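You operate a simulated robot arm through the tools that you are given. There is no shell and no other tool. Be economical: measure what you need, move in short steps, check, and stop when the job is done.

You are at the controls of a simulated robot arm. One attempt, no reset.

## Task
Test the coupler in the cup at 40 kPa, vent, and switch off.
Fine: switch on, set the dial, shut the clamp, press the green button and wait for a lamp; the blue button vents; leave the clamp shut.

Only the result counts: the job must be done as asked and must still hold three seconds after the hand-in. Knocking over, shifting, dropping, spilling or breaking anything else fails it.

## Robot
A 6-joint arm with a two-finger parallel gripper, fixed in place. Base frame: the origin is at the foot of the arm, x ahead of it, y to its left, z up; the work surface is at about z = 0.8. Units: m, degrees, N and s.
With the tool pointing down near the work surface it reaches from about 0.26 to 0.68 m from the base axis. Its first joint turns from -66.0 to 66.0 degrees. Payload 2.9 kg.
Tool frame: the origin (TCP) lies between the finger pads and is the grasp point; the fingertips stand 0.03 m ahead of it; z points along the fingers, y is the line along which they close. The gripper opens to 0.11 m. The fingers are 0.02 m wide and 0.01 m thick; the gripper's body (0.048 by 0.112 m) begins 0.055 m behind the TCP.
Orientation is told as [roll, pitch, yaw] about the base's x, y, z axes, in that order, counted from this pose: with the fingers straight down and closing along the base's y, the tool's x points along the base's -x, its y along +y and its z along -z.

## Interface
- The arm moves only by the tool nudge_tool. Its argument "increments" is a list of rows, each an object of numbers (a shift or turn left out is 0, a gripper value left out holds the last): "grip": the closure, from 0 (fully open) to 1 (shut); "x", "y", "z": the shift along the tool's x, y, z in m; "wx", "wy", "wz": the turn, a rotation vector about the tool's x, y, z in rad. In form: [{"grip": .., "x": .., "y": .., "z": .., "wx": .., "wy": .., "wz": ..}, ...]. A call has 1 to 12 rows; each row is the pose to reach, as a shift and turn from the pose commanded when the call began, along the tool's axes at that moment. A row lasts 0.2 s, in which the tool goes at most 0.05 m and 8.6 degrees; a call with a longer step from one row to the next is refused whole, and so is a gripper value outside its range. A pose out of reach is approached as far as the arm can. The call stops where the force on the tool passes 40 N (or 10 N more than at its start, if that is more) or the arm is blocked; 0.2 s more then pass. The fingers move at their own pace (about 0.108 m/s each) and stop on an object; they squeeze with about 34 N. The grip force told is the motor's: it shows also when the fingers shut on nothing. Time passes only in rows, and 0.2 s behind the last, so rows that repeat a pose let the fingers close. The reply holds the time, the measured pose of the TCP, the force on the tool along the base axes, the opening and the grip force, in the units named above and with some noise.
- Cameras (640 x 400 px; columns grow to the right, rows downward): "scene" is fixed at [0.0889, 0.4562, 1.37]; the picture's right is [-0.55, -0.83, 0.00], its down [-0.59, 0.39, -0.70] and it looks along [0.59, -0.39, -0.71] (base axes); focal length 215 px, centre (320, 200). "wrist" rides on the gripper at [-0.036, 0, -0.057] in the tool frame; the picture's right is [0.00, -1.00, 0.00], its down [0.97, 0.00, -0.24] and it looks along [0.24, 0.00, 0.97] (tool axes); focal length 218 px, centre (320, 200).
- capture(camera): a new picture of that camera. No time passes.
- measure_at(camera, pixels): there is no depth. For up to 12 entries [column, row, z] of the newest picture of that camera ("zoom" is the newest enlarged one), the place [x, y] in the base frame at which the ray of that pixel passes the height z, good to about 0.002 m. No time passes.
- close_up(camera, box): a new picture of the part [left, top, right, bottom] of that camera's present view, enlarged. No time passes.
- hand_in(): hands the job in; it is judged then, once.

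Work in short steps. Measure before you move; look again where a grasp or a placing could have gone wrong, and mend it. You have 80 turns and 46 pictures in all, those below and enlarged ones among them. Open the gripper and draw the arm clear of the work before you hand the job in, unless the task says otherwise; then end with one line.

The tools are called after "Call:" by a JSON object that holds its "op" and its "data". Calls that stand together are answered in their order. nudge_tool: Moves the arm, as the interface text tells. Its arguments: {"type":"object","properties":{"increments":{"type":"array","items":{"type":"object","properties":{"grip":{"type":"number"},"x":{"type":"number"},"y":{"type":"number"},"z":{"type":"number"},"wx":{"type":"number"},"wy":{"type":"number"},"wz":{"type":"number"}}}}},"required":["increments"]} The other tools are called the same way: capture (camera) takes a picture; measure_at (camera, pixels) gives the place at which the rays of pixels pass given heights; close_up (camera, box) takes an enlarged picture of a part of a camera's view; hand_in () hands the job in.

At the start:

```text
time_s: 0.0
ee_pos: [0.4092, -0.0807, 1.171]
tcp_rot: [0.0, -0.1, 0.0]
force: [0.2, -0.3, 0.0]
finger_gap: 0.1102
gripper_force: 0.0
```

scene: 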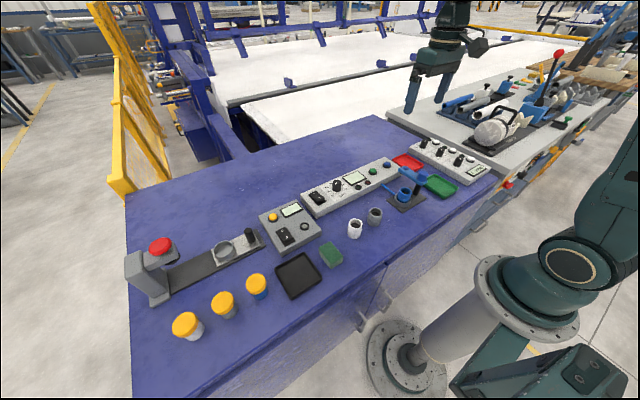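
wrist: 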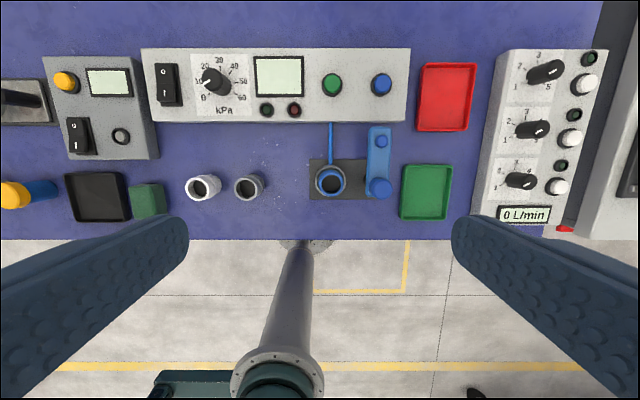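

The wrist view shows the tester panel (switch at 167,84; dial 217,80; green 332,84; blue 382,83) and the cup with clamp (330,180 / 380,160). I enlarge both views.

Call:
{"op": "close_up", "data": {"camera": "wrist", "box": [140, 40, 420, 215]}}

Call:
{"op": "close_up", "data": {"camera": "scene", "box": [290, 130, 480, 250]}}

```text
2.29 times, centred on (280, 128) of wrist
```

zoom: 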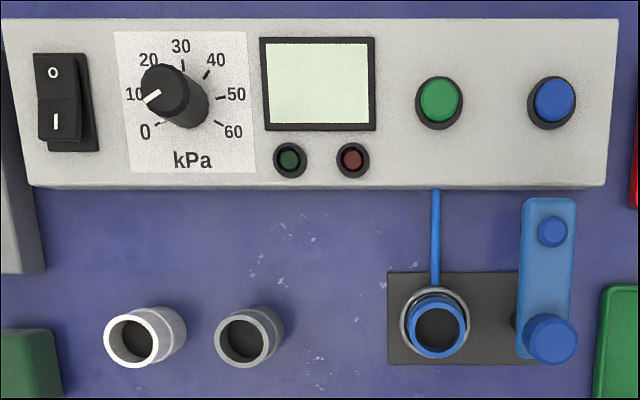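

```text
3.33 times, centred on (385, 190) of scene
```

zoom: 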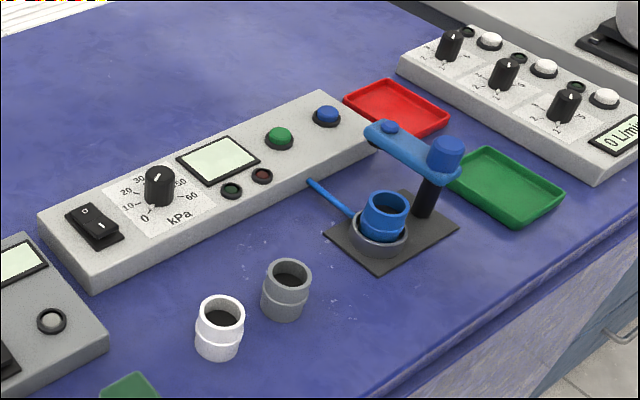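

I measure the controls in the scene close-up at several heights; then the same points in the wrist view, to find the heights.

Call:
{"op": "measure_at", "data": {"camera": "wrist", "pixels": [[332, 83, 0.85], [332, 83, 0.9], [382, 83, 0.85], [382, 83, 0.9], [212, 79, 0.85], [212, 79, 0.9], [167, 84, 0.85], [167, 84, 0.9], [382, 141, 0.85], [382, 141, 0.9], [380, 187, 0.85], [380, 187, 0.9]]}}

Call:
{"op": "measure_at", "data": {"camera": "zoom", "pixels": [[280, 134, 0.85], [280, 134, 0.9], [327, 112, 0.85], [327, 112, 0.9], [157, 173, 0.85], [157, 173, 0.9], [94, 225, 0.85], [94, 225, 0.9], [390, 126, 0.85], [390, 126, 0.9], [447, 145, 0.85], [447, 145, 0.9]]}}

```text
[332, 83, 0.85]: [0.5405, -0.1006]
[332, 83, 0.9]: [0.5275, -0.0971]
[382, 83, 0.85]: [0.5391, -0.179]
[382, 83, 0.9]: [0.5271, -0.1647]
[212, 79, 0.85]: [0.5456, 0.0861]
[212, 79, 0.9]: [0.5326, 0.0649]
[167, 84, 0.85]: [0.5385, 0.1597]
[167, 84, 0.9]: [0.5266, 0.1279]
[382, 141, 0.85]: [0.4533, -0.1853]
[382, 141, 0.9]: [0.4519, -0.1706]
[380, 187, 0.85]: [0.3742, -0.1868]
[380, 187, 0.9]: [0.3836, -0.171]
```

```text
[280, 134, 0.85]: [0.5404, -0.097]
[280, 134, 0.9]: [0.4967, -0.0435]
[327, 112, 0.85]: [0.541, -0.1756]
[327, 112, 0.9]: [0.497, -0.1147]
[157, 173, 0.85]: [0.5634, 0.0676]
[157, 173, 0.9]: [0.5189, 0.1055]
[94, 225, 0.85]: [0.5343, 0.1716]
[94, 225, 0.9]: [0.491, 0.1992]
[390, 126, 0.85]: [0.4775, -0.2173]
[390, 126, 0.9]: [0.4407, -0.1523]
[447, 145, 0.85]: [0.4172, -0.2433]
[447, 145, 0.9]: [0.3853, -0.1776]
```

Heights work out: buttons ≈0.85, dial top ≈0.866, clamp tip (0.453,-0.176,0.88), clamp pivot (0.383,-0.17,0.907). I close the gripper and go above the "I" half of the rocker, around (0.526,0.162).

Call:
{"op": "nudge_tool", "data": {"increments": [{"grip": 1, "x": -0.013, "y": 0.027, "z": 0.026}, {"x": -0.026, "y": 0.054, "z": 0.052}, {"x": -0.039, "y": 0.081, "z": 0.078}, {"x": -0.052, "y": 0.108, "z": 0.104}, {"x": -0.065, "y": 0.135, "z": 0.13}, {"x": -0.078, "y": 0.162, "z": 0.156}, {"x": -0.091, "y": 0.189, "z": 0.182}, {"x": -0.104, "y": 0.216, "z": 0.208}, {"x": -0.117, "y": 0.243, "z": 0.221}, {"x": -0.117, "y": 0.243, "z": 0.221}]}}

Call:
{"op": "capture", "data": {"camera": "wrist"}}

Call:
{"op": "close_up", "data": {"camera": "scene", "box": [260, 120, 420, 220]}}

```text
time_s: 2.2
ee_pos: [0.5263, 0.1619, 0.9479]
tcp_rot: [0.0, 0.0, -0.1]
force: [0.2, 0.0, -0.5]
finger_gap: 0.0001
gripper_force: 34.7
```

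```text
41 pictures are left
```

wrist: 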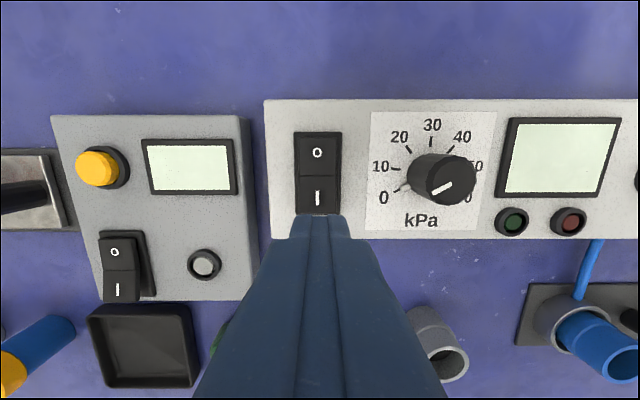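

```text
4.00 times, centred on (340, 170) of scene
```

zoom: 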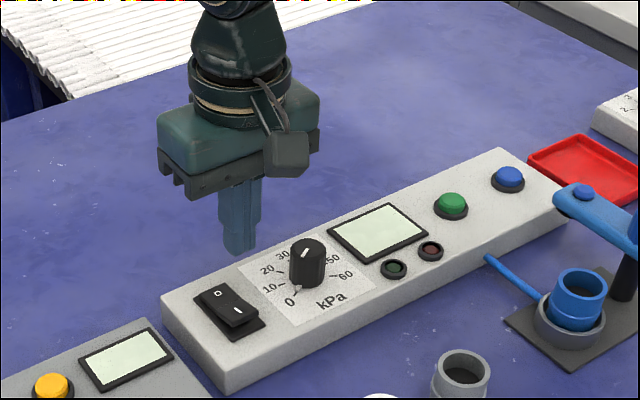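

Rocker in the wrist picture: 0 at (317,153), I at (317,198). I measure these and the dial.

Call:
{"op": "measure_at", "data": {"camera": "wrist", "pixels": [[317, 198, 0.85], [317, 153, 0.845], [317, 175, 0.85], [458, 183, 0.87], [458, 183, 0.88], [425, 178, 0.84], [384, 197, 0.84], [460, 138, 0.84], [432, 126, 0.84], [400, 137, 0.84], [380, 167, 0.84], [478, 167, 0.84]]}}

Call:
{"op": "measure_at", "data": {"camera": "zoom", "pixels": [[238, 310, 0.85], [238, 310, 0.86], [218, 294, 0.84], [218, 294, 0.85], [307, 246, 0.86], [307, 246, 0.87], [307, 246, 0.88], [313, 246, 0.84], [305, 288, 0.84], [305, 288, 0.83], [452, 200, 0.84], [508, 173, 0.84]]}}

```text
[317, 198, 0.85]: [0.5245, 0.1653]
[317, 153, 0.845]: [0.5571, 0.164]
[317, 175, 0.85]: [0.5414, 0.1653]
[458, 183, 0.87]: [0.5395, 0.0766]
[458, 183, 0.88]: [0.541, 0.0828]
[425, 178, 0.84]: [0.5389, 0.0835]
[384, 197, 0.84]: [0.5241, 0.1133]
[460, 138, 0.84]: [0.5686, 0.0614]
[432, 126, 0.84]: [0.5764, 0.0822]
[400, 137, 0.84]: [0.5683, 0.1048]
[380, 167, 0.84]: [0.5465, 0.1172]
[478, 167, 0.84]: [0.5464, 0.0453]
```

```text
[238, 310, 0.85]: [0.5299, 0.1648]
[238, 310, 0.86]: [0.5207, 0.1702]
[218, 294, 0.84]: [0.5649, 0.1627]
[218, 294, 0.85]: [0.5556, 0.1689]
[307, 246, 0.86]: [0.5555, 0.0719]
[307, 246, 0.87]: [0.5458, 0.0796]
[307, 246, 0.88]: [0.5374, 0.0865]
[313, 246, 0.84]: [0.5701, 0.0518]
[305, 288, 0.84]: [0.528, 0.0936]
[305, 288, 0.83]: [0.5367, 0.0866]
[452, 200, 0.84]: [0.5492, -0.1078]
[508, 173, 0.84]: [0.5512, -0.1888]
```

I sits at about (0.527,0.165,0.852) and the dial axis at (0.541,0.081). I press the I half gently.

Call:
{"op": "nudge_tool", "data": {"increments": [{"y": 0.003, "z": 0.03}, {"y": 0.003, "z": 0.055}, {"y": 0.003, "z": 0.062}, {"y": 0.003, "z": 0.066}, {"y": 0.003, "z": 0.069}, {"y": 0.003, "z": 0.072}, {"y": 0.003, "z": 0.075}]}}

Call:
{"op": "close_up", "data": {"camera": "scene", "box": [260, 120, 420, 220]}}

```text
time_s: 3.8
ee_pos: [0.5237, 0.1661, 0.8772]
tcp_rot: [0.1, -0.2, -0.1]
force: [-16.4, -4.6, 36.5]
finger_gap: 0.0
gripper_force: 34.4
```

```text
4.00 times, centred on (340, 170) of scene
```

zoom: 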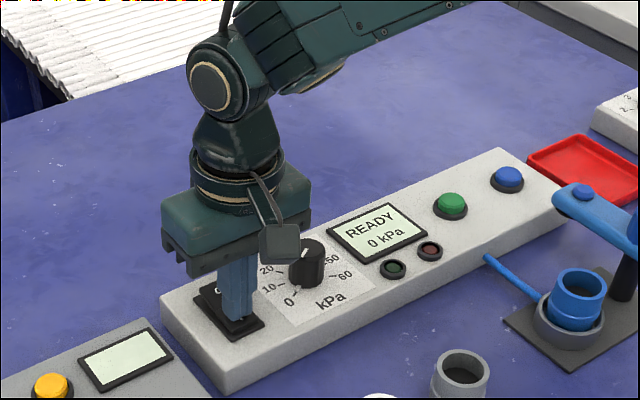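

The display reads READY 0 kPa, so it is on. I lift, part-open the gripper and go above the dial.

Call:
{"op": "nudge_tool", "data": {"increments": [{"z": -0.04}, {"z": -0.07}, {"x": -0.007, "y": -0.04, "z": -0.075, "grip": 0.5}, {"x": -0.0155, "y": -0.084, "z": -0.075}, {"x": -0.0155, "y": -0.084, "z": -0.075}]}}

Call:
{"op": "capture", "data": {"camera": "wrist"}}

```text
time_s: 5.0
ee_pos: [0.5392, 0.0801, 0.9488]
tcp_rot: [0.0, 0.0, 0.0]
force: [0.0, 0.4, 0.8]
finger_gap: 0.0554
gripper_force: 0.1
```

```text
38 pictures are left
```

wrist: 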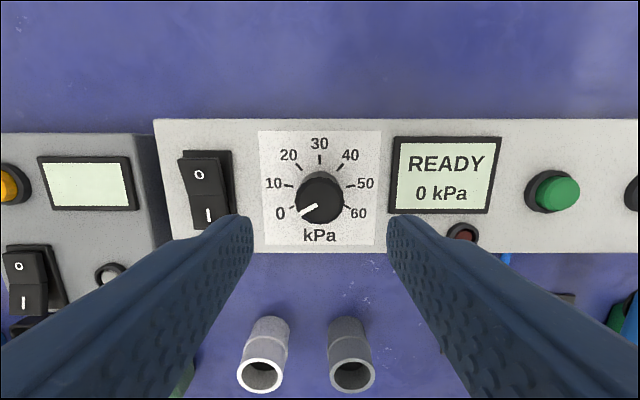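

The pointer is at 0 (line from (319,204) to (302,214)). I measure the knob top and the ticks.

Call:
{"op": "measure_at", "data": {"camera": "wrist", "pixels": [[319, 204, 0.872], [343, 204, 0.872], [295, 204, 0.872], [319, 182, 0.872], [319, 227, 0.872], [319, 159, 0.84], [340, 169, 0.84], [350, 186, 0.84], [289, 186, 0.84], [300, 168, 0.84], [290, 208, 0.84], [347, 206, 0.84]]}}

```text
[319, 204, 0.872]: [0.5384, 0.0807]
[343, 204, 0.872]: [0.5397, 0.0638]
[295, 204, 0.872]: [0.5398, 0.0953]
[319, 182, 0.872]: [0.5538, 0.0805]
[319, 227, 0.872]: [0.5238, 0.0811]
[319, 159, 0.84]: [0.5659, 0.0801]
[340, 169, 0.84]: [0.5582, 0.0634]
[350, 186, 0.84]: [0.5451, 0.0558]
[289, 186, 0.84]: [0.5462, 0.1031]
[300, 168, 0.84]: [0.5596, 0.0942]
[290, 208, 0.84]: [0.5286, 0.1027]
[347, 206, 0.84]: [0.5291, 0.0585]
```

Knob centre (0.539,0.0805), diameter ≈31 mm, 40° per 10 kPa, so 160° clockwise is needed. I pre-turn the tool 80° counter-clockwise above it.

Call:
{"op": "nudge_tool", "data": {"increments": [{"wz": -0.14}, {"wz": -0.28}, {"wz": -0.42}, {"wz": -0.56}, {"wz": -0.7}, {"wz": -0.84}, {"wz": -0.98}, {"wz": -1.12}, {"wz": -1.26}, {"wz": -1.396}, {"wz": -1.396, "z": 0.03}, {"wz": -1.396, "z": 0.045}]}}

Call:
{"op": "close_up", "data": {"camera": "scene", "box": [260, 120, 420, 220]}}

```text
time_s: 7.6
ee_pos: [0.5407, 0.0826, 0.9037]
tcp_rot: [0.0, 0.0, 79.9]
force: [-0.5, -0.2, 0.1]
finger_gap: 0.0549
gripper_force: 0.1
```

```text
4.00 times, centred on (340, 170) of scene
```

zoom: 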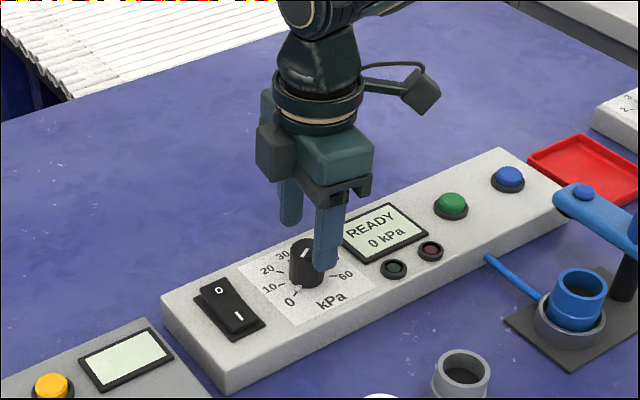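

Fingers straddle the knob along x. I lower to TCP z≈0.880 and close on it.

Call:
{"op": "nudge_tool", "data": {"increments": [{"z": 0.012}, {"z": 0.023}, {"z": 0.023, "grip": 0.75}, {"z": 0.023, "grip": 0.75}, {"z": 0.023, "grip": 0.8}, {"z": 0.023, "grip": 0.8}]}}

```text
time_s: 9.0
ee_pos: [0.5402, 0.0822, 0.8797]
tcp_rot: [0.1, 0.0, 80.1]
force: [-5.6, 0.3, 1.1]
finger_gap: 0.031
gripper_force: 44.6
```

Gripped at 31 mm opening. I turn clockwise 80° first, then check the display scale.

Call:
{"op": "nudge_tool", "data": {"increments": [{"wz": 0.14}, {"wz": 0.28}, {"wz": 0.42}, {"wz": 0.56}, {"wz": 0.7}, {"wz": 0.84}, {"wz": 0.98}, {"wz": 1.12}, {"wz": 1.26}, {"wz": 1.396}, {"wz": 1.396}]}}

Call:
{"op": "close_up", "data": {"camera": "wrist", "box": [220, 80, 420, 205]}}

```text
time_s: 11.4
ee_pos: [0.5417, 0.0803, 0.88]
tcp_rot: [0.0, -0.1, -0.3]
force: [17.9, -14.6, -10.2]
finger_gap: 0.0314
gripper_force: 44.9
```

```text
3.20 times, centred on (320, 142) of wrist
```

zoom: 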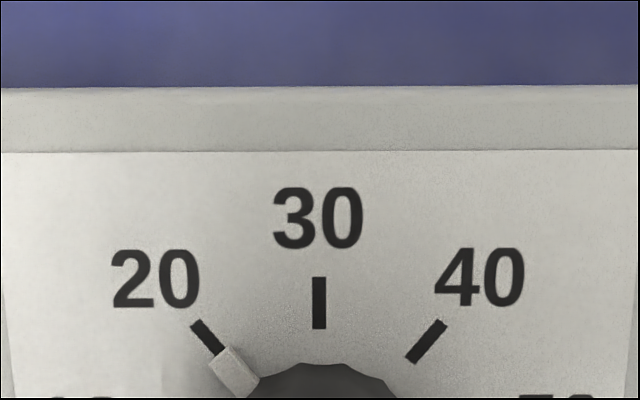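

The pointer is at 20 after 80°, as expected. I turn another 80°.

Call:
{"op": "nudge_tool", "data": {"increments": [{"wz": 0.14}, {"wz": 0.28}, {"wz": 0.42}, {"wz": 0.56}, {"wz": 0.7}, {"wz": 0.84}, {"wz": 0.98}, {"wz": 1.12}, {"wz": 1.26}, {"wz": 1.396}, {"wz": 1.396}]}}

Call:
{"op": "capture", "data": {"camera": "wrist"}}

```text
time_s: 13.8
ee_pos: [0.5399, 0.0776, 0.8806]
tcp_rot: [-0.1, -0.2, -80.5]
force: [0.6, -26.5, 2.7]
finger_gap: 0.0314
gripper_force: 45.0
```

```text
35 pictures are left
```

wrist: 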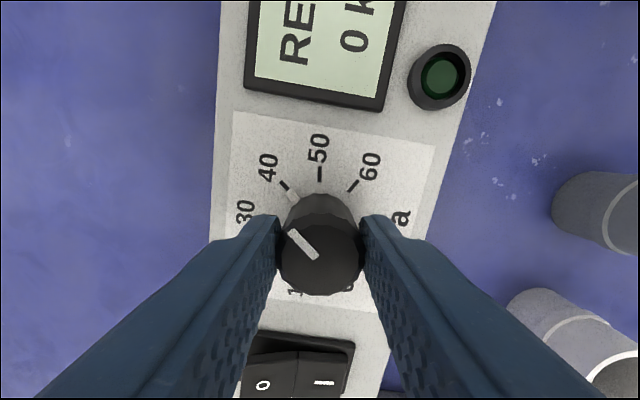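

The pointer aims at the 40 tick (281,183). I release, rise and turn the tool back.

Call:
{"op": "nudge_tool", "data": {"increments": [{"grip": 0.5}, {"grip": 0.5}, {"z": -0.035}, {"z": -0.07}, {"z": -0.07, "wz": -0.14}, {"z": -0.07, "wz": -0.28}, {"z": -0.07, "wz": -0.42}, {"z": -0.07, "wz": -0.56}, {"z": -0.07, "wz": -0.7}, {"z": -0.07, "wz": -0.84}, {"z": -0.07, "wz": -0.98}, {"z": -0.07, "wz": -1.12}]}}

Call:
{"op": "nudge_tool", "data": {"increments": [{"wz": -0.14, "grip": 1}, {"wz": -0.276}, {"wz": -0.276}]}}

Call:
{"op": "capture", "data": {"camera": "wrist"}}

```text
time_s: 16.4
ee_pos: [0.5407, 0.0804, 0.95]
tcp_rot: [0.0, 0.0, -15.7]
force: [-0.1, 0.3, 0.9]
finger_gap: 0.0553
gripper_force: 0.0
```

```text
time_s: 17.2
ee_pos: [0.5408, 0.0803, 0.95]
tcp_rot: [0.0, 0.0, 0.2]
force: [0.0, 0.9, 0.2]
finger_gap: 0.0001
gripper_force: 33.6
```

```text
34 pictures are left
```

wrist: 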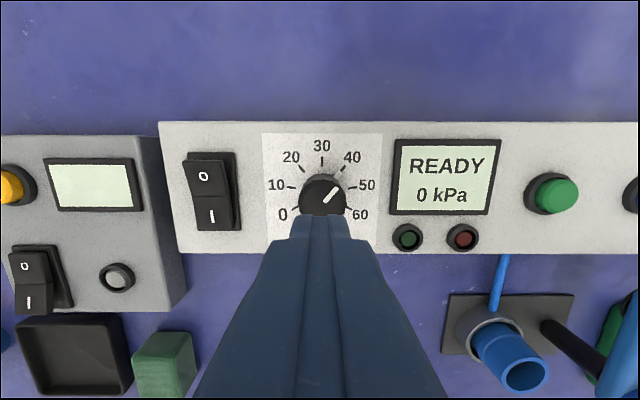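

The dial is turned; I check the pointer angle more closely.

Call:
{"op": "close_up", "data": {"camera": "wrist", "box": [266, 135, 378, 205]}}

```text
5.71 times, centred on (322, 170) of wrist
```

zoom: 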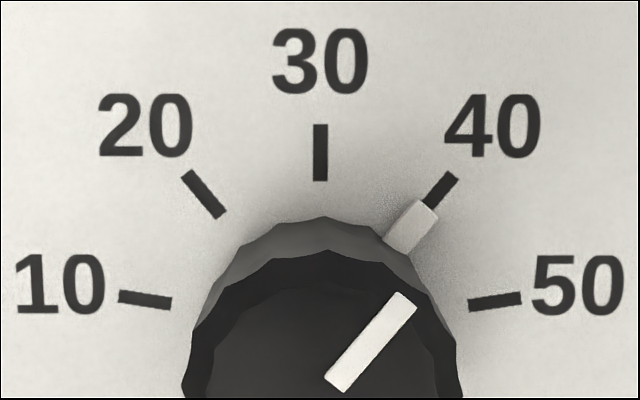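

The dial is exactly on 40. Now I move over to look at the clamp from above.

Call:
{"op": "nudge_tool", "data": {"increments": [{"x": 0.01, "y": -0.02, "z": -0.04}, {"x": 0.025, "y": -0.055, "z": -0.07}, {"x": 0.045, "y": -0.095, "z": -0.08}, {"x": 0.065, "y": -0.135, "z": -0.08}, {"x": 0.085, "y": -0.175, "z": -0.08}, {"x": 0.105, "y": -0.21, "z": -0.08}, {"x": 0.105, "y": -0.22, "z": -0.08}]}}

Call:
{"op": "capture", "data": {"camera": "wrist"}}

Call:
{"op": "close_up", "data": {"camera": "scene", "box": [360, 140, 472, 210]}}

```text
time_s: 18.8
ee_pos: [0.4357, -0.1373, 1.0306]
tcp_rot: [-0.1, 0.0, -0.1]
force: [0.6, 0.2, 0.8]
finger_gap: 0.0
gripper_force: 34.3
```

```text
32 pictures are left
```

wrist: 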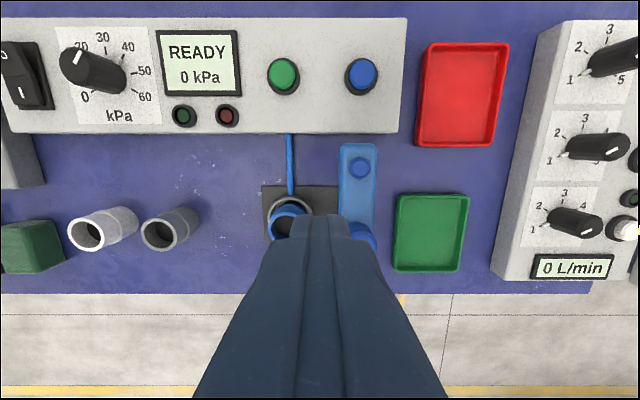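

```text
5.71 times, centred on (416, 175) of scene
```

zoom: 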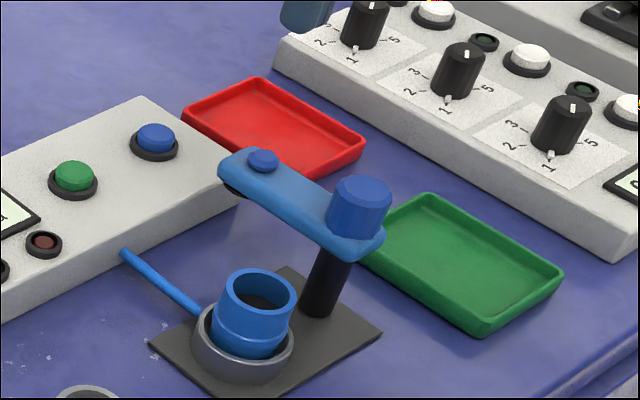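

The bar with its pad swings on the post at the big blue knob. I measure bar edges, knob, and the cup.

Call:
{"op": "measure_at", "data": {"camera": "wrist", "pixels": [[341, 148, 0.875], [376, 148, 0.875], [374, 200, 0.875], [359, 164, 0.882], [287, 224, 0.85], [287, 207, 0.83], [306, 198, 0.81], [263, 187, 0.805], [394, 196, 0.81], [403, 145, 0.84]]}}

Call:
{"op": "measure_at", "data": {"camera": "zoom", "pixels": [[220, 168, 0.875], [220, 168, 0.865], [330, 245, 0.875], [383, 235, 0.875], [248, 150, 0.875], [263, 159, 0.88], [360, 187, 0.9], [360, 187, 0.905], [261, 290, 0.85], [261, 290, 0.84], [244, 345, 0.815], [360, 240, 0.87]]}}

```text
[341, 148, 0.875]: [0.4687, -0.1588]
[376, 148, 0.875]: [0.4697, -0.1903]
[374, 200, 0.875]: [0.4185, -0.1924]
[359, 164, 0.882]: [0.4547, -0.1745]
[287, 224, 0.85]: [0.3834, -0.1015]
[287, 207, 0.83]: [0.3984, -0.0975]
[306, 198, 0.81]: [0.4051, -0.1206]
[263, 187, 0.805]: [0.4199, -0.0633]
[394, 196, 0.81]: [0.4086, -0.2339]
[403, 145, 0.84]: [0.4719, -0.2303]
```

```text
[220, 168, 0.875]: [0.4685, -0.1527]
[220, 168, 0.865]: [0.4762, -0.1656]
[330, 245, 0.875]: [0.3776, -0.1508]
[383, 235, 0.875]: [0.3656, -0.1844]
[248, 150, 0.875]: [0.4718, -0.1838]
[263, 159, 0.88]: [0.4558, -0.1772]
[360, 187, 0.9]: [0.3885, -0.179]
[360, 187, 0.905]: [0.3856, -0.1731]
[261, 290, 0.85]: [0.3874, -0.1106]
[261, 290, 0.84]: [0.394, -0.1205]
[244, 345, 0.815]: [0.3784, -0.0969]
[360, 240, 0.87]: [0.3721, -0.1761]
```

Pivot (0.385,-0.174), bar half-width 16 mm, bar top ≈0.875, coupler top ≈0.857 at (0.384,-0.103). I'll go down outside the bar at y≈-0.22 with the fingertips at 0.865.

Call:
{"op": "nudge_tool", "data": {"increments": [{"x": -0.005, "y": -0.045}, {"x": -0.009, "y": -0.083}, {"x": -0.009, "y": -0.083, "z": 0.045}, {"x": -0.009, "y": -0.083, "z": 0.09}, {"x": -0.009, "y": -0.083, "z": 0.12}, {"x": -0.009, "y": -0.083, "z": 0.1355}, {"x": -0.009, "y": -0.083, "z": 0.1355}]}}

Call:
{"op": "capture", "data": {"camera": "wrist"}}

Call:
{"op": "close_up", "data": {"camera": "scene", "box": [360, 140, 472, 210]}}

```text
time_s: 20.4
ee_pos: [0.4455, -0.2216, 0.8949]
tcp_rot: [0.0, 0.0, 0.0]
force: [-0.2, 0.6, 0.6]
finger_gap: 0.0002
gripper_force: 34.0
```

```text
30 pictures are left
```

wrist: 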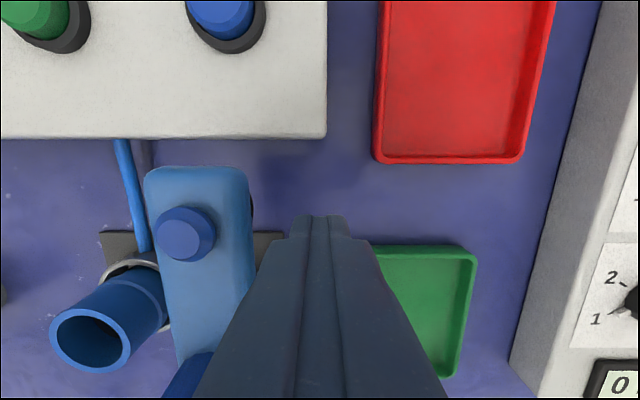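

```text
5.71 times, centred on (416, 175) of scene
```

zoom: 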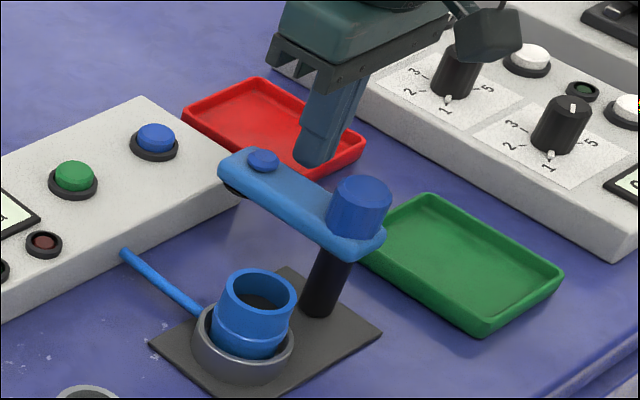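

Finger is beside the bar, clear of it. I push the bar about 20–40° and check the force.

Call:
{"op": "nudge_tool", "data": {"increments": [{"x": 0.0, "y": 0.012}, {"x": -0.001, "y": 0.0216}, {"x": -0.003, "y": 0.031}, {"x": -0.0055, "y": 0.0406}, {"x": -0.0055, "y": 0.052}, {"x": -0.0045, "y": 0.063}]}}

Call:
{"op": "close_up", "data": {"camera": "scene", "box": [360, 140, 472, 210]}}

```text
time_s: 21.8
ee_pos: [0.4493, -0.1582, 0.8945]
tcp_rot: [0.0, 0.0, 0.0]
force: [0.8, -0.3, -0.1]
finger_gap: 0.0
gripper_force: 34.4
```

```text
5.71 times, centred on (416, 175) of scene
```

zoom: 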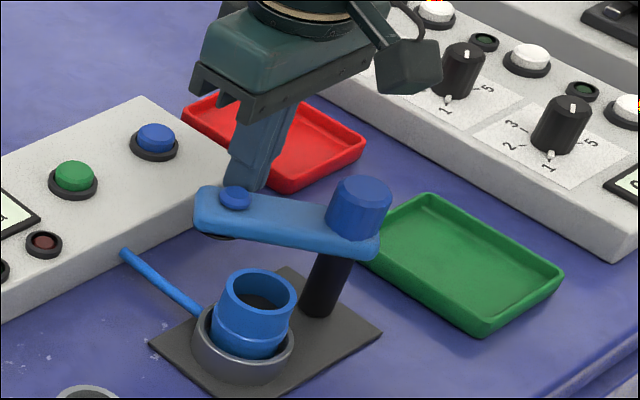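

The bar swings freely (≈40°). I carry on along the arc to about 85–90°.

Call:
{"op": "nudge_tool", "data": {"increments": [{"x": 0.004, "y": 0.011}, {"x": 0.0085, "y": 0.0215}, {"x": 0.0165, "y": 0.0305}, {"x": 0.022, "y": 0.035}, {"x": 0.027, "y": 0.039}, {"x": 0.033, "y": 0.042}, {"x": 0.0385, "y": 0.0445}]}}

Call:
{"op": "capture", "data": {"camera": "wrist"}}

Call:
{"op": "close_up", "data": {"camera": "scene", "box": [360, 140, 472, 210]}}

```text
time_s: 23.4
ee_pos: [0.4104, -0.1138, 0.8952]
tcp_rot: [0.1, 0.0, 0.0]
force: [0.3, 0.0, 0.6]
finger_gap: 0.0001
gripper_force: 33.4
```

```text
27 pictures are left
```

wrist: 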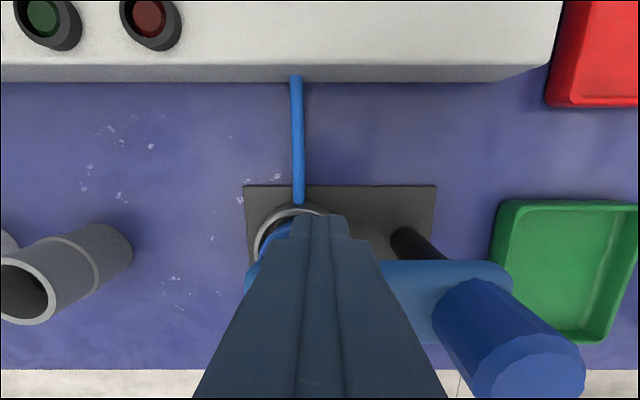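

```text
5.71 times, centred on (416, 175) of scene
```

zoom: 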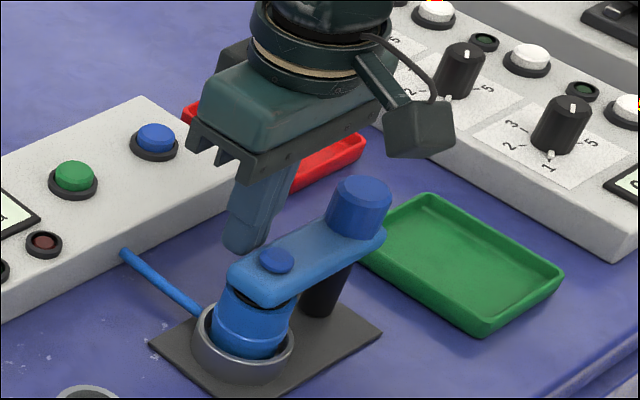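

The bar looks over the coupler. I measure its small knob (277,258) to judge the angle.

Call:
{"op": "measure_at", "data": {"camera": "zoom", "pixels": [[277, 258, 0.882], [360, 187, 0.905], [253, 330, 0.84]]}}

Call:
{"op": "nudge_tool", "data": {"increments": [{"x": 0.002, "y": 0.001}, {"x": 0.004, "y": 0.002}, {"x": 0.004, "y": 0.002}]}}

```text
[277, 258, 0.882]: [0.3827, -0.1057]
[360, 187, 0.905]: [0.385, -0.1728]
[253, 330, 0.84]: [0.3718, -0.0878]
```

```text
time_s: 24.2
ee_pos: [0.4074, -0.1118, 0.8952]
tcp_rot: [-0.1, -0.2, 0.1]
force: [11.3, -2.3, -2.6]
finger_gap: 0.0
gripper_force: 34.2
```

A stop is felt (11 N) at ≈92°, so the clamp is shut. I back off, rise, and move over the green button at (0.540,-0.099).

Call:
{"op": "nudge_tool", "data": {"increments": [{"x": -0.02}, {"x": -0.04, "z": -0.03}, {"x": -0.08, "y": 0.006, "z": -0.04}, {"x": -0.11, "y": 0.01, "z": -0.04}, {"x": -0.133, "y": 0.013, "z": -0.04}, {"x": -0.133, "y": 0.013, "z": -0.04}]}}

Call:
{"op": "capture", "data": {"camera": "wrist"}}

Call:
{"op": "capture", "data": {"camera": "scene"}}

```text
time_s: 25.6
ee_pos: [0.5395, -0.0985, 0.936]
tcp_rot: [0.0, 0.0, 0.1]
force: [-0.2, 0.1, 1.2]
finger_gap: 0.0
gripper_force: 34.0
```

```text
25 pictures are left
```

wrist: 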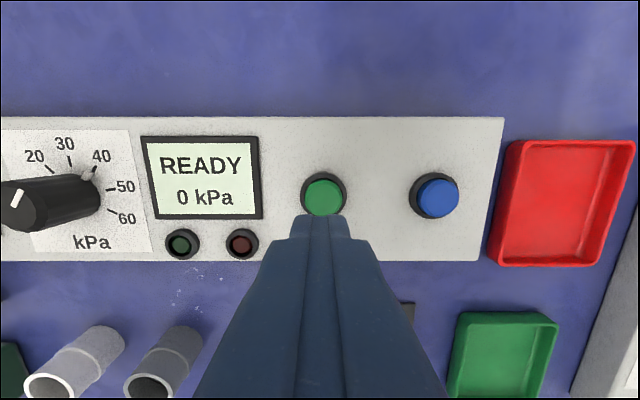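

```text
24 pictures are left
```

scene: 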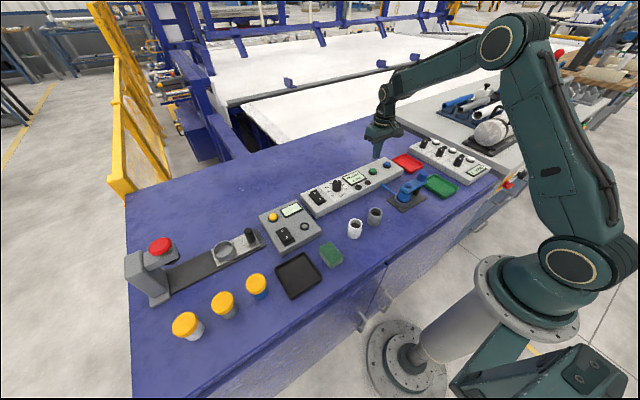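

Call:
{"op": "measure_at", "data": {"camera": "wrist", "pixels": [[324, 197, 0.852], [439, 199, 0.852], [324, 197, 0.846]]}}

Call:
{"op": "close_up", "data": {"camera": "scene", "box": [336, 150, 448, 220]}}

```text
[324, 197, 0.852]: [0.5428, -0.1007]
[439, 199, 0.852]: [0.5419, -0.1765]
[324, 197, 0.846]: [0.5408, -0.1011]
```

```text
5.71 times, centred on (392, 185) of scene
```

zoom: 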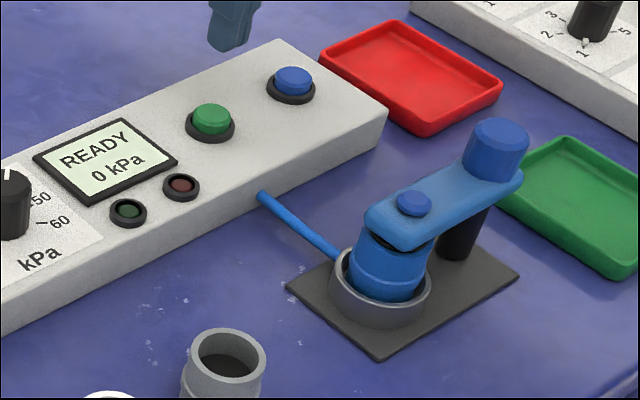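

The clamp pad sits on the coupler. Green button is at (0.541,-0.101); I press it gently and lift.

Call:
{"op": "nudge_tool", "data": {"increments": [{"x": -0.002, "y": -0.002, "z": 0.035}, {"x": -0.002, "y": -0.002, "z": 0.052}, {"x": -0.002, "y": -0.002, "z": 0.056}, {"x": -0.002, "y": -0.002, "z": 0.059}, {"x": -0.002, "y": -0.002, "z": 0.062}]}}

Call:
{"op": "close_up", "data": {"camera": "scene", "box": [336, 150, 448, 220]}}

```text
time_s: 26.8
ee_pos: [0.543, -0.0999, 0.8731]
tcp_rot: [0.0, -0.1, 0.1]
force: [-2.2, 1.0, 4.4]
finger_gap: 0.0003
gripper_force: 33.8
```

```text
5.71 times, centred on (392, 185) of scene
```

zoom: 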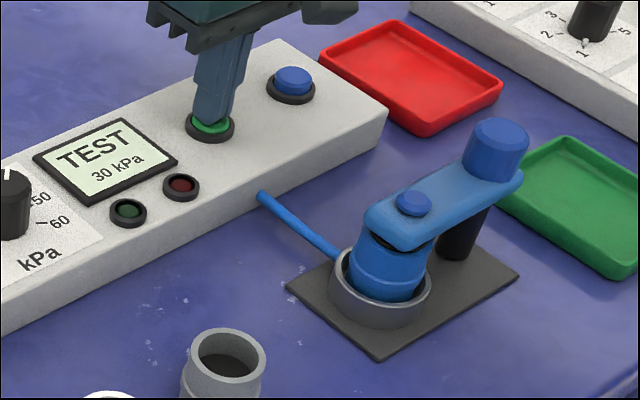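

The display shows TEST, 30 kPa and rising. I lift off and wait.

Call:
{"op": "nudge_tool", "data": {"increments": [{"z": -0.03}, {"z": -0.055}, {"z": -0.06}, {"z": -0.06}, {"z": -0.06}, {"z": -0.06}, {"z": -0.06}, {"z": -0.06}, {"z": -0.06}, {"z": -0.06}]}}

Call:
{"op": "capture", "data": {"camera": "wrist"}}

```text
time_s: 29.0
ee_pos: [0.5429, -0.1007, 0.9318]
tcp_rot: [0.1, 0.1, 0.0]
force: [0.5, 0.5, 0.2]
finger_gap: 0.0
gripper_force: 34.2
```

```text
21 pictures are left
```

wrist: 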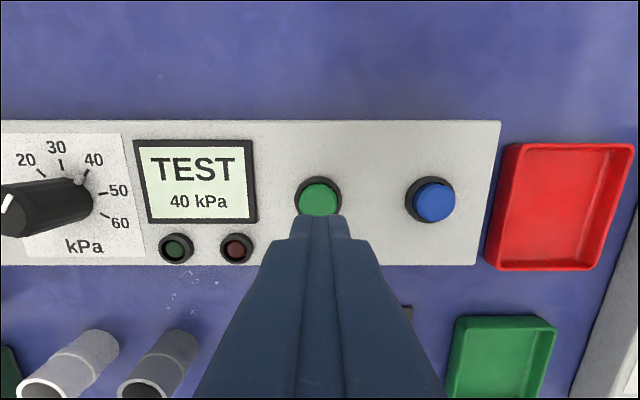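

TEST at 40 kPa, no lamp yet. I wait over 2 s more.

Call:
{"op": "nudge_tool", "data": {"increments": [{"z": 0}, {"z": 0}, {"z": 0}, {"z": 0}, {"z": 0}, {"z": 0}, {"z": 0}, {"z": 0}, {"z": 0}, {"z": 0}, {"z": 0}, {"z": 0}]}}

Call:
{"op": "capture", "data": {"camera": "wrist"}}

```text
time_s: 31.6
ee_pos: [0.5405, -0.1007, 0.9318]
tcp_rot: [-0.1, 0.0, 0.1]
force: [-0.2, -0.3, -0.9]
finger_gap: 0.0
gripper_force: 34.2
```

```text
20 pictures are left
```

wrist: 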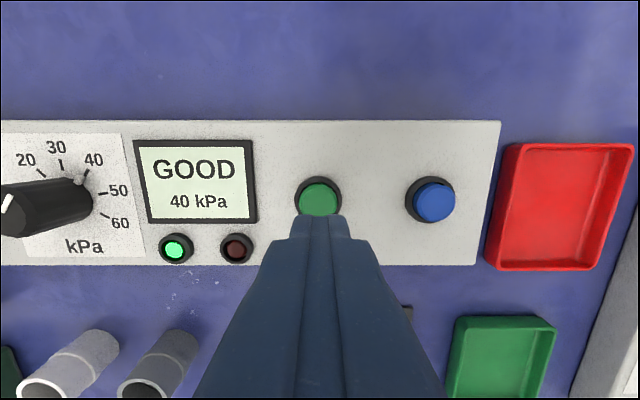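

GOOD, the green lamp is lit. Now I move to the blue button (0.541,-0.177) and press it.

Call:
{"op": "nudge_tool", "data": {"increments": [{"y": -0.038}, {"y": -0.076}, {"y": -0.076, "z": 0.03}, {"y": -0.076, "z": 0.048}, {"y": -0.076, "z": 0.053}, {"y": -0.076, "z": 0.056}, {"y": -0.076, "z": 0.059}]}}

Call:
{"op": "close_up", "data": {"camera": "scene", "box": [336, 150, 448, 220]}}

```text
time_s: 33.2
ee_pos: [0.5419, -0.1761, 0.8751]
tcp_rot: [0.1, 0.1, 0.0]
force: [-0.7, 0.3, 2.3]
finger_gap: 0.0
gripper_force: 34.2
```

```text
5.71 times, centred on (392, 185) of scene
```

zoom: 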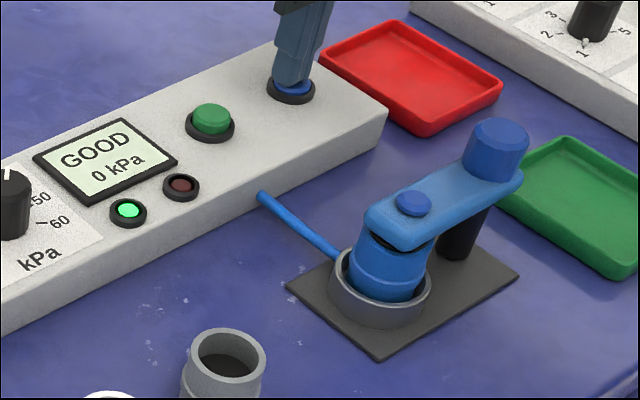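

Vented to 0 kPa, lamp still green. I lift and travel to above the rocker's 0 half at about (0.556,0.165).

Call:
{"op": "nudge_tool", "data": {"increments": [{"z": -0.04}, {"z": -0.08}, {"y": 0.045, "z": -0.085}, {"y": 0.09, "z": -0.085}, {"y": 0.135, "z": -0.085}, {"y": 0.18, "z": -0.085}, {"y": 0.225, "z": -0.085}, {"y": 0.27, "z": -0.085}, {"x": -0.005, "y": 0.31, "z": -0.085}, {"x": -0.01, "y": 0.341, "z": -0.08}, {"x": -0.01, "y": 0.341, "z": -0.075}]}}

Call:
{"op": "capture", "data": {"camera": "wrist"}}

```text
time_s: 35.6
ee_pos: [0.5518, 0.1645, 0.9493]
tcp_rot: [0.0, 0.0, 0.0]
force: [-0.1, 0.5, 0.4]
finger_gap: 0.0001
gripper_force: 33.6
```

```text
18 pictures are left
```

wrist: 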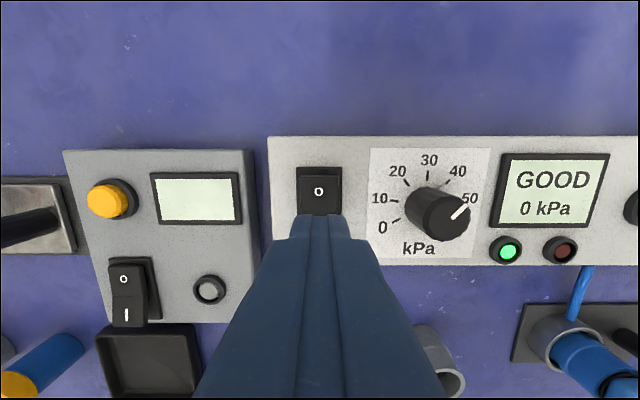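

Call:
{"op": "measure_at", "data": {"camera": "wrist", "pixels": [[319, 191, 0.853], [319, 176, 0.856], [319, 167, 0.84]]}}

```text
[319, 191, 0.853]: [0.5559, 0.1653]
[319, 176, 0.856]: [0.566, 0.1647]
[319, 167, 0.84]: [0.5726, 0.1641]
```

The 0 is at (0.556,0.165). I shift 6 mm outward and press.

Call:
{"op": "nudge_tool", "data": {"increments": [{"x": -0.006, "z": 0.03}, {"x": -0.006, "z": 0.057}, {"x": -0.006, "z": 0.064}, {"x": -0.006, "z": 0.068}, {"x": -0.006, "z": 0.071}, {"x": -0.006, "z": 0.074}]}}

Call:
{"op": "close_up", "data": {"camera": "scene", "box": [270, 130, 430, 230]}}

```text
time_s: 37.0
ee_pos: [0.5584, 0.1633, 0.8763]
tcp_rot: [0.1, -0.2, 0.1]
force: [-2.9, -1.0, 12.4]
finger_gap: 0.0001
gripper_force: 34.1
```

```text
4.00 times, centred on (350, 180) of scene
```

zoom: 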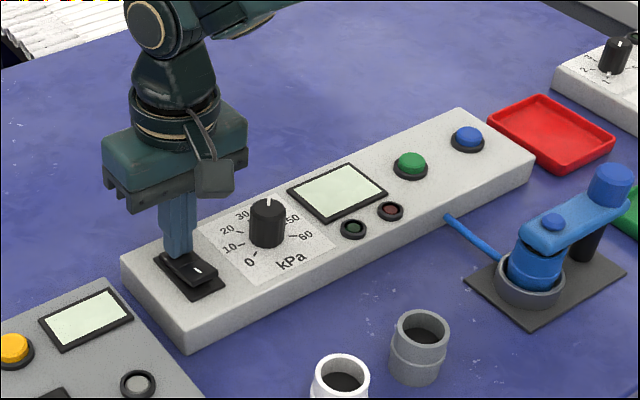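

The display is dark, so it is off. I lift well clear, open the gripper and check.

Call:
{"op": "nudge_tool", "data": {"increments": [{"z": -0.04}, {"z": -0.085}, {"z": -0.13}, {"z": -0.175}, {"z": -0.22, "grip": 0}, {"z": -0.22, "grip": 0}, {"z": -0.22, "grip": 0}, {"z": -0.22, "grip": 0}]}}

Call:
{"op": "capture", "data": {"camera": "scene"}}

Call:
{"op": "close_up", "data": {"camera": "scene", "box": [270, 130, 430, 230]}}

```text
time_s: 38.8
ee_pos: [0.5574, 0.1627, 1.0952]
tcp_rot: [0.1, 0.0, 0.1]
force: [0.4, 0.3, 0.6]
finger_gap: 0.11
gripper_force: 0.1
```

```text
16 pictures are left
```

scene: 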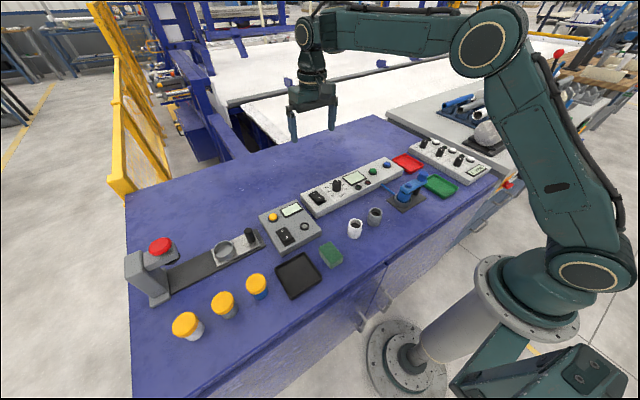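

```text
4.00 times, centred on (350, 180) of scene
```

zoom: 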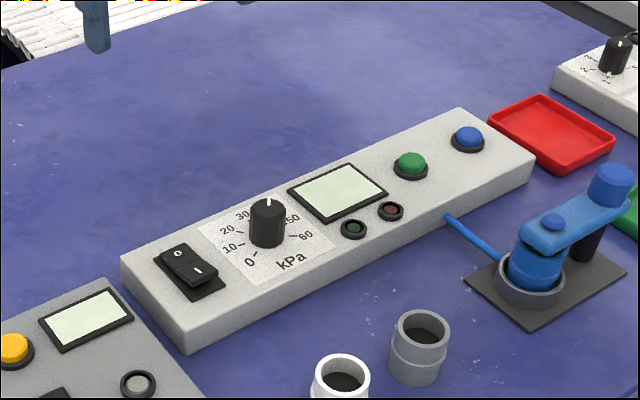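

The tester is off, the clamp is shut, and the arm is clear and open. I hand it in.

Call:
{"op": "hand_in", "data": {}}

```text
The job is handed in.
```

The coupler tested GOOD at 40 kPa (green lamp); I then vented it to 0 kPa, switched the tester off and left the clamp shut.
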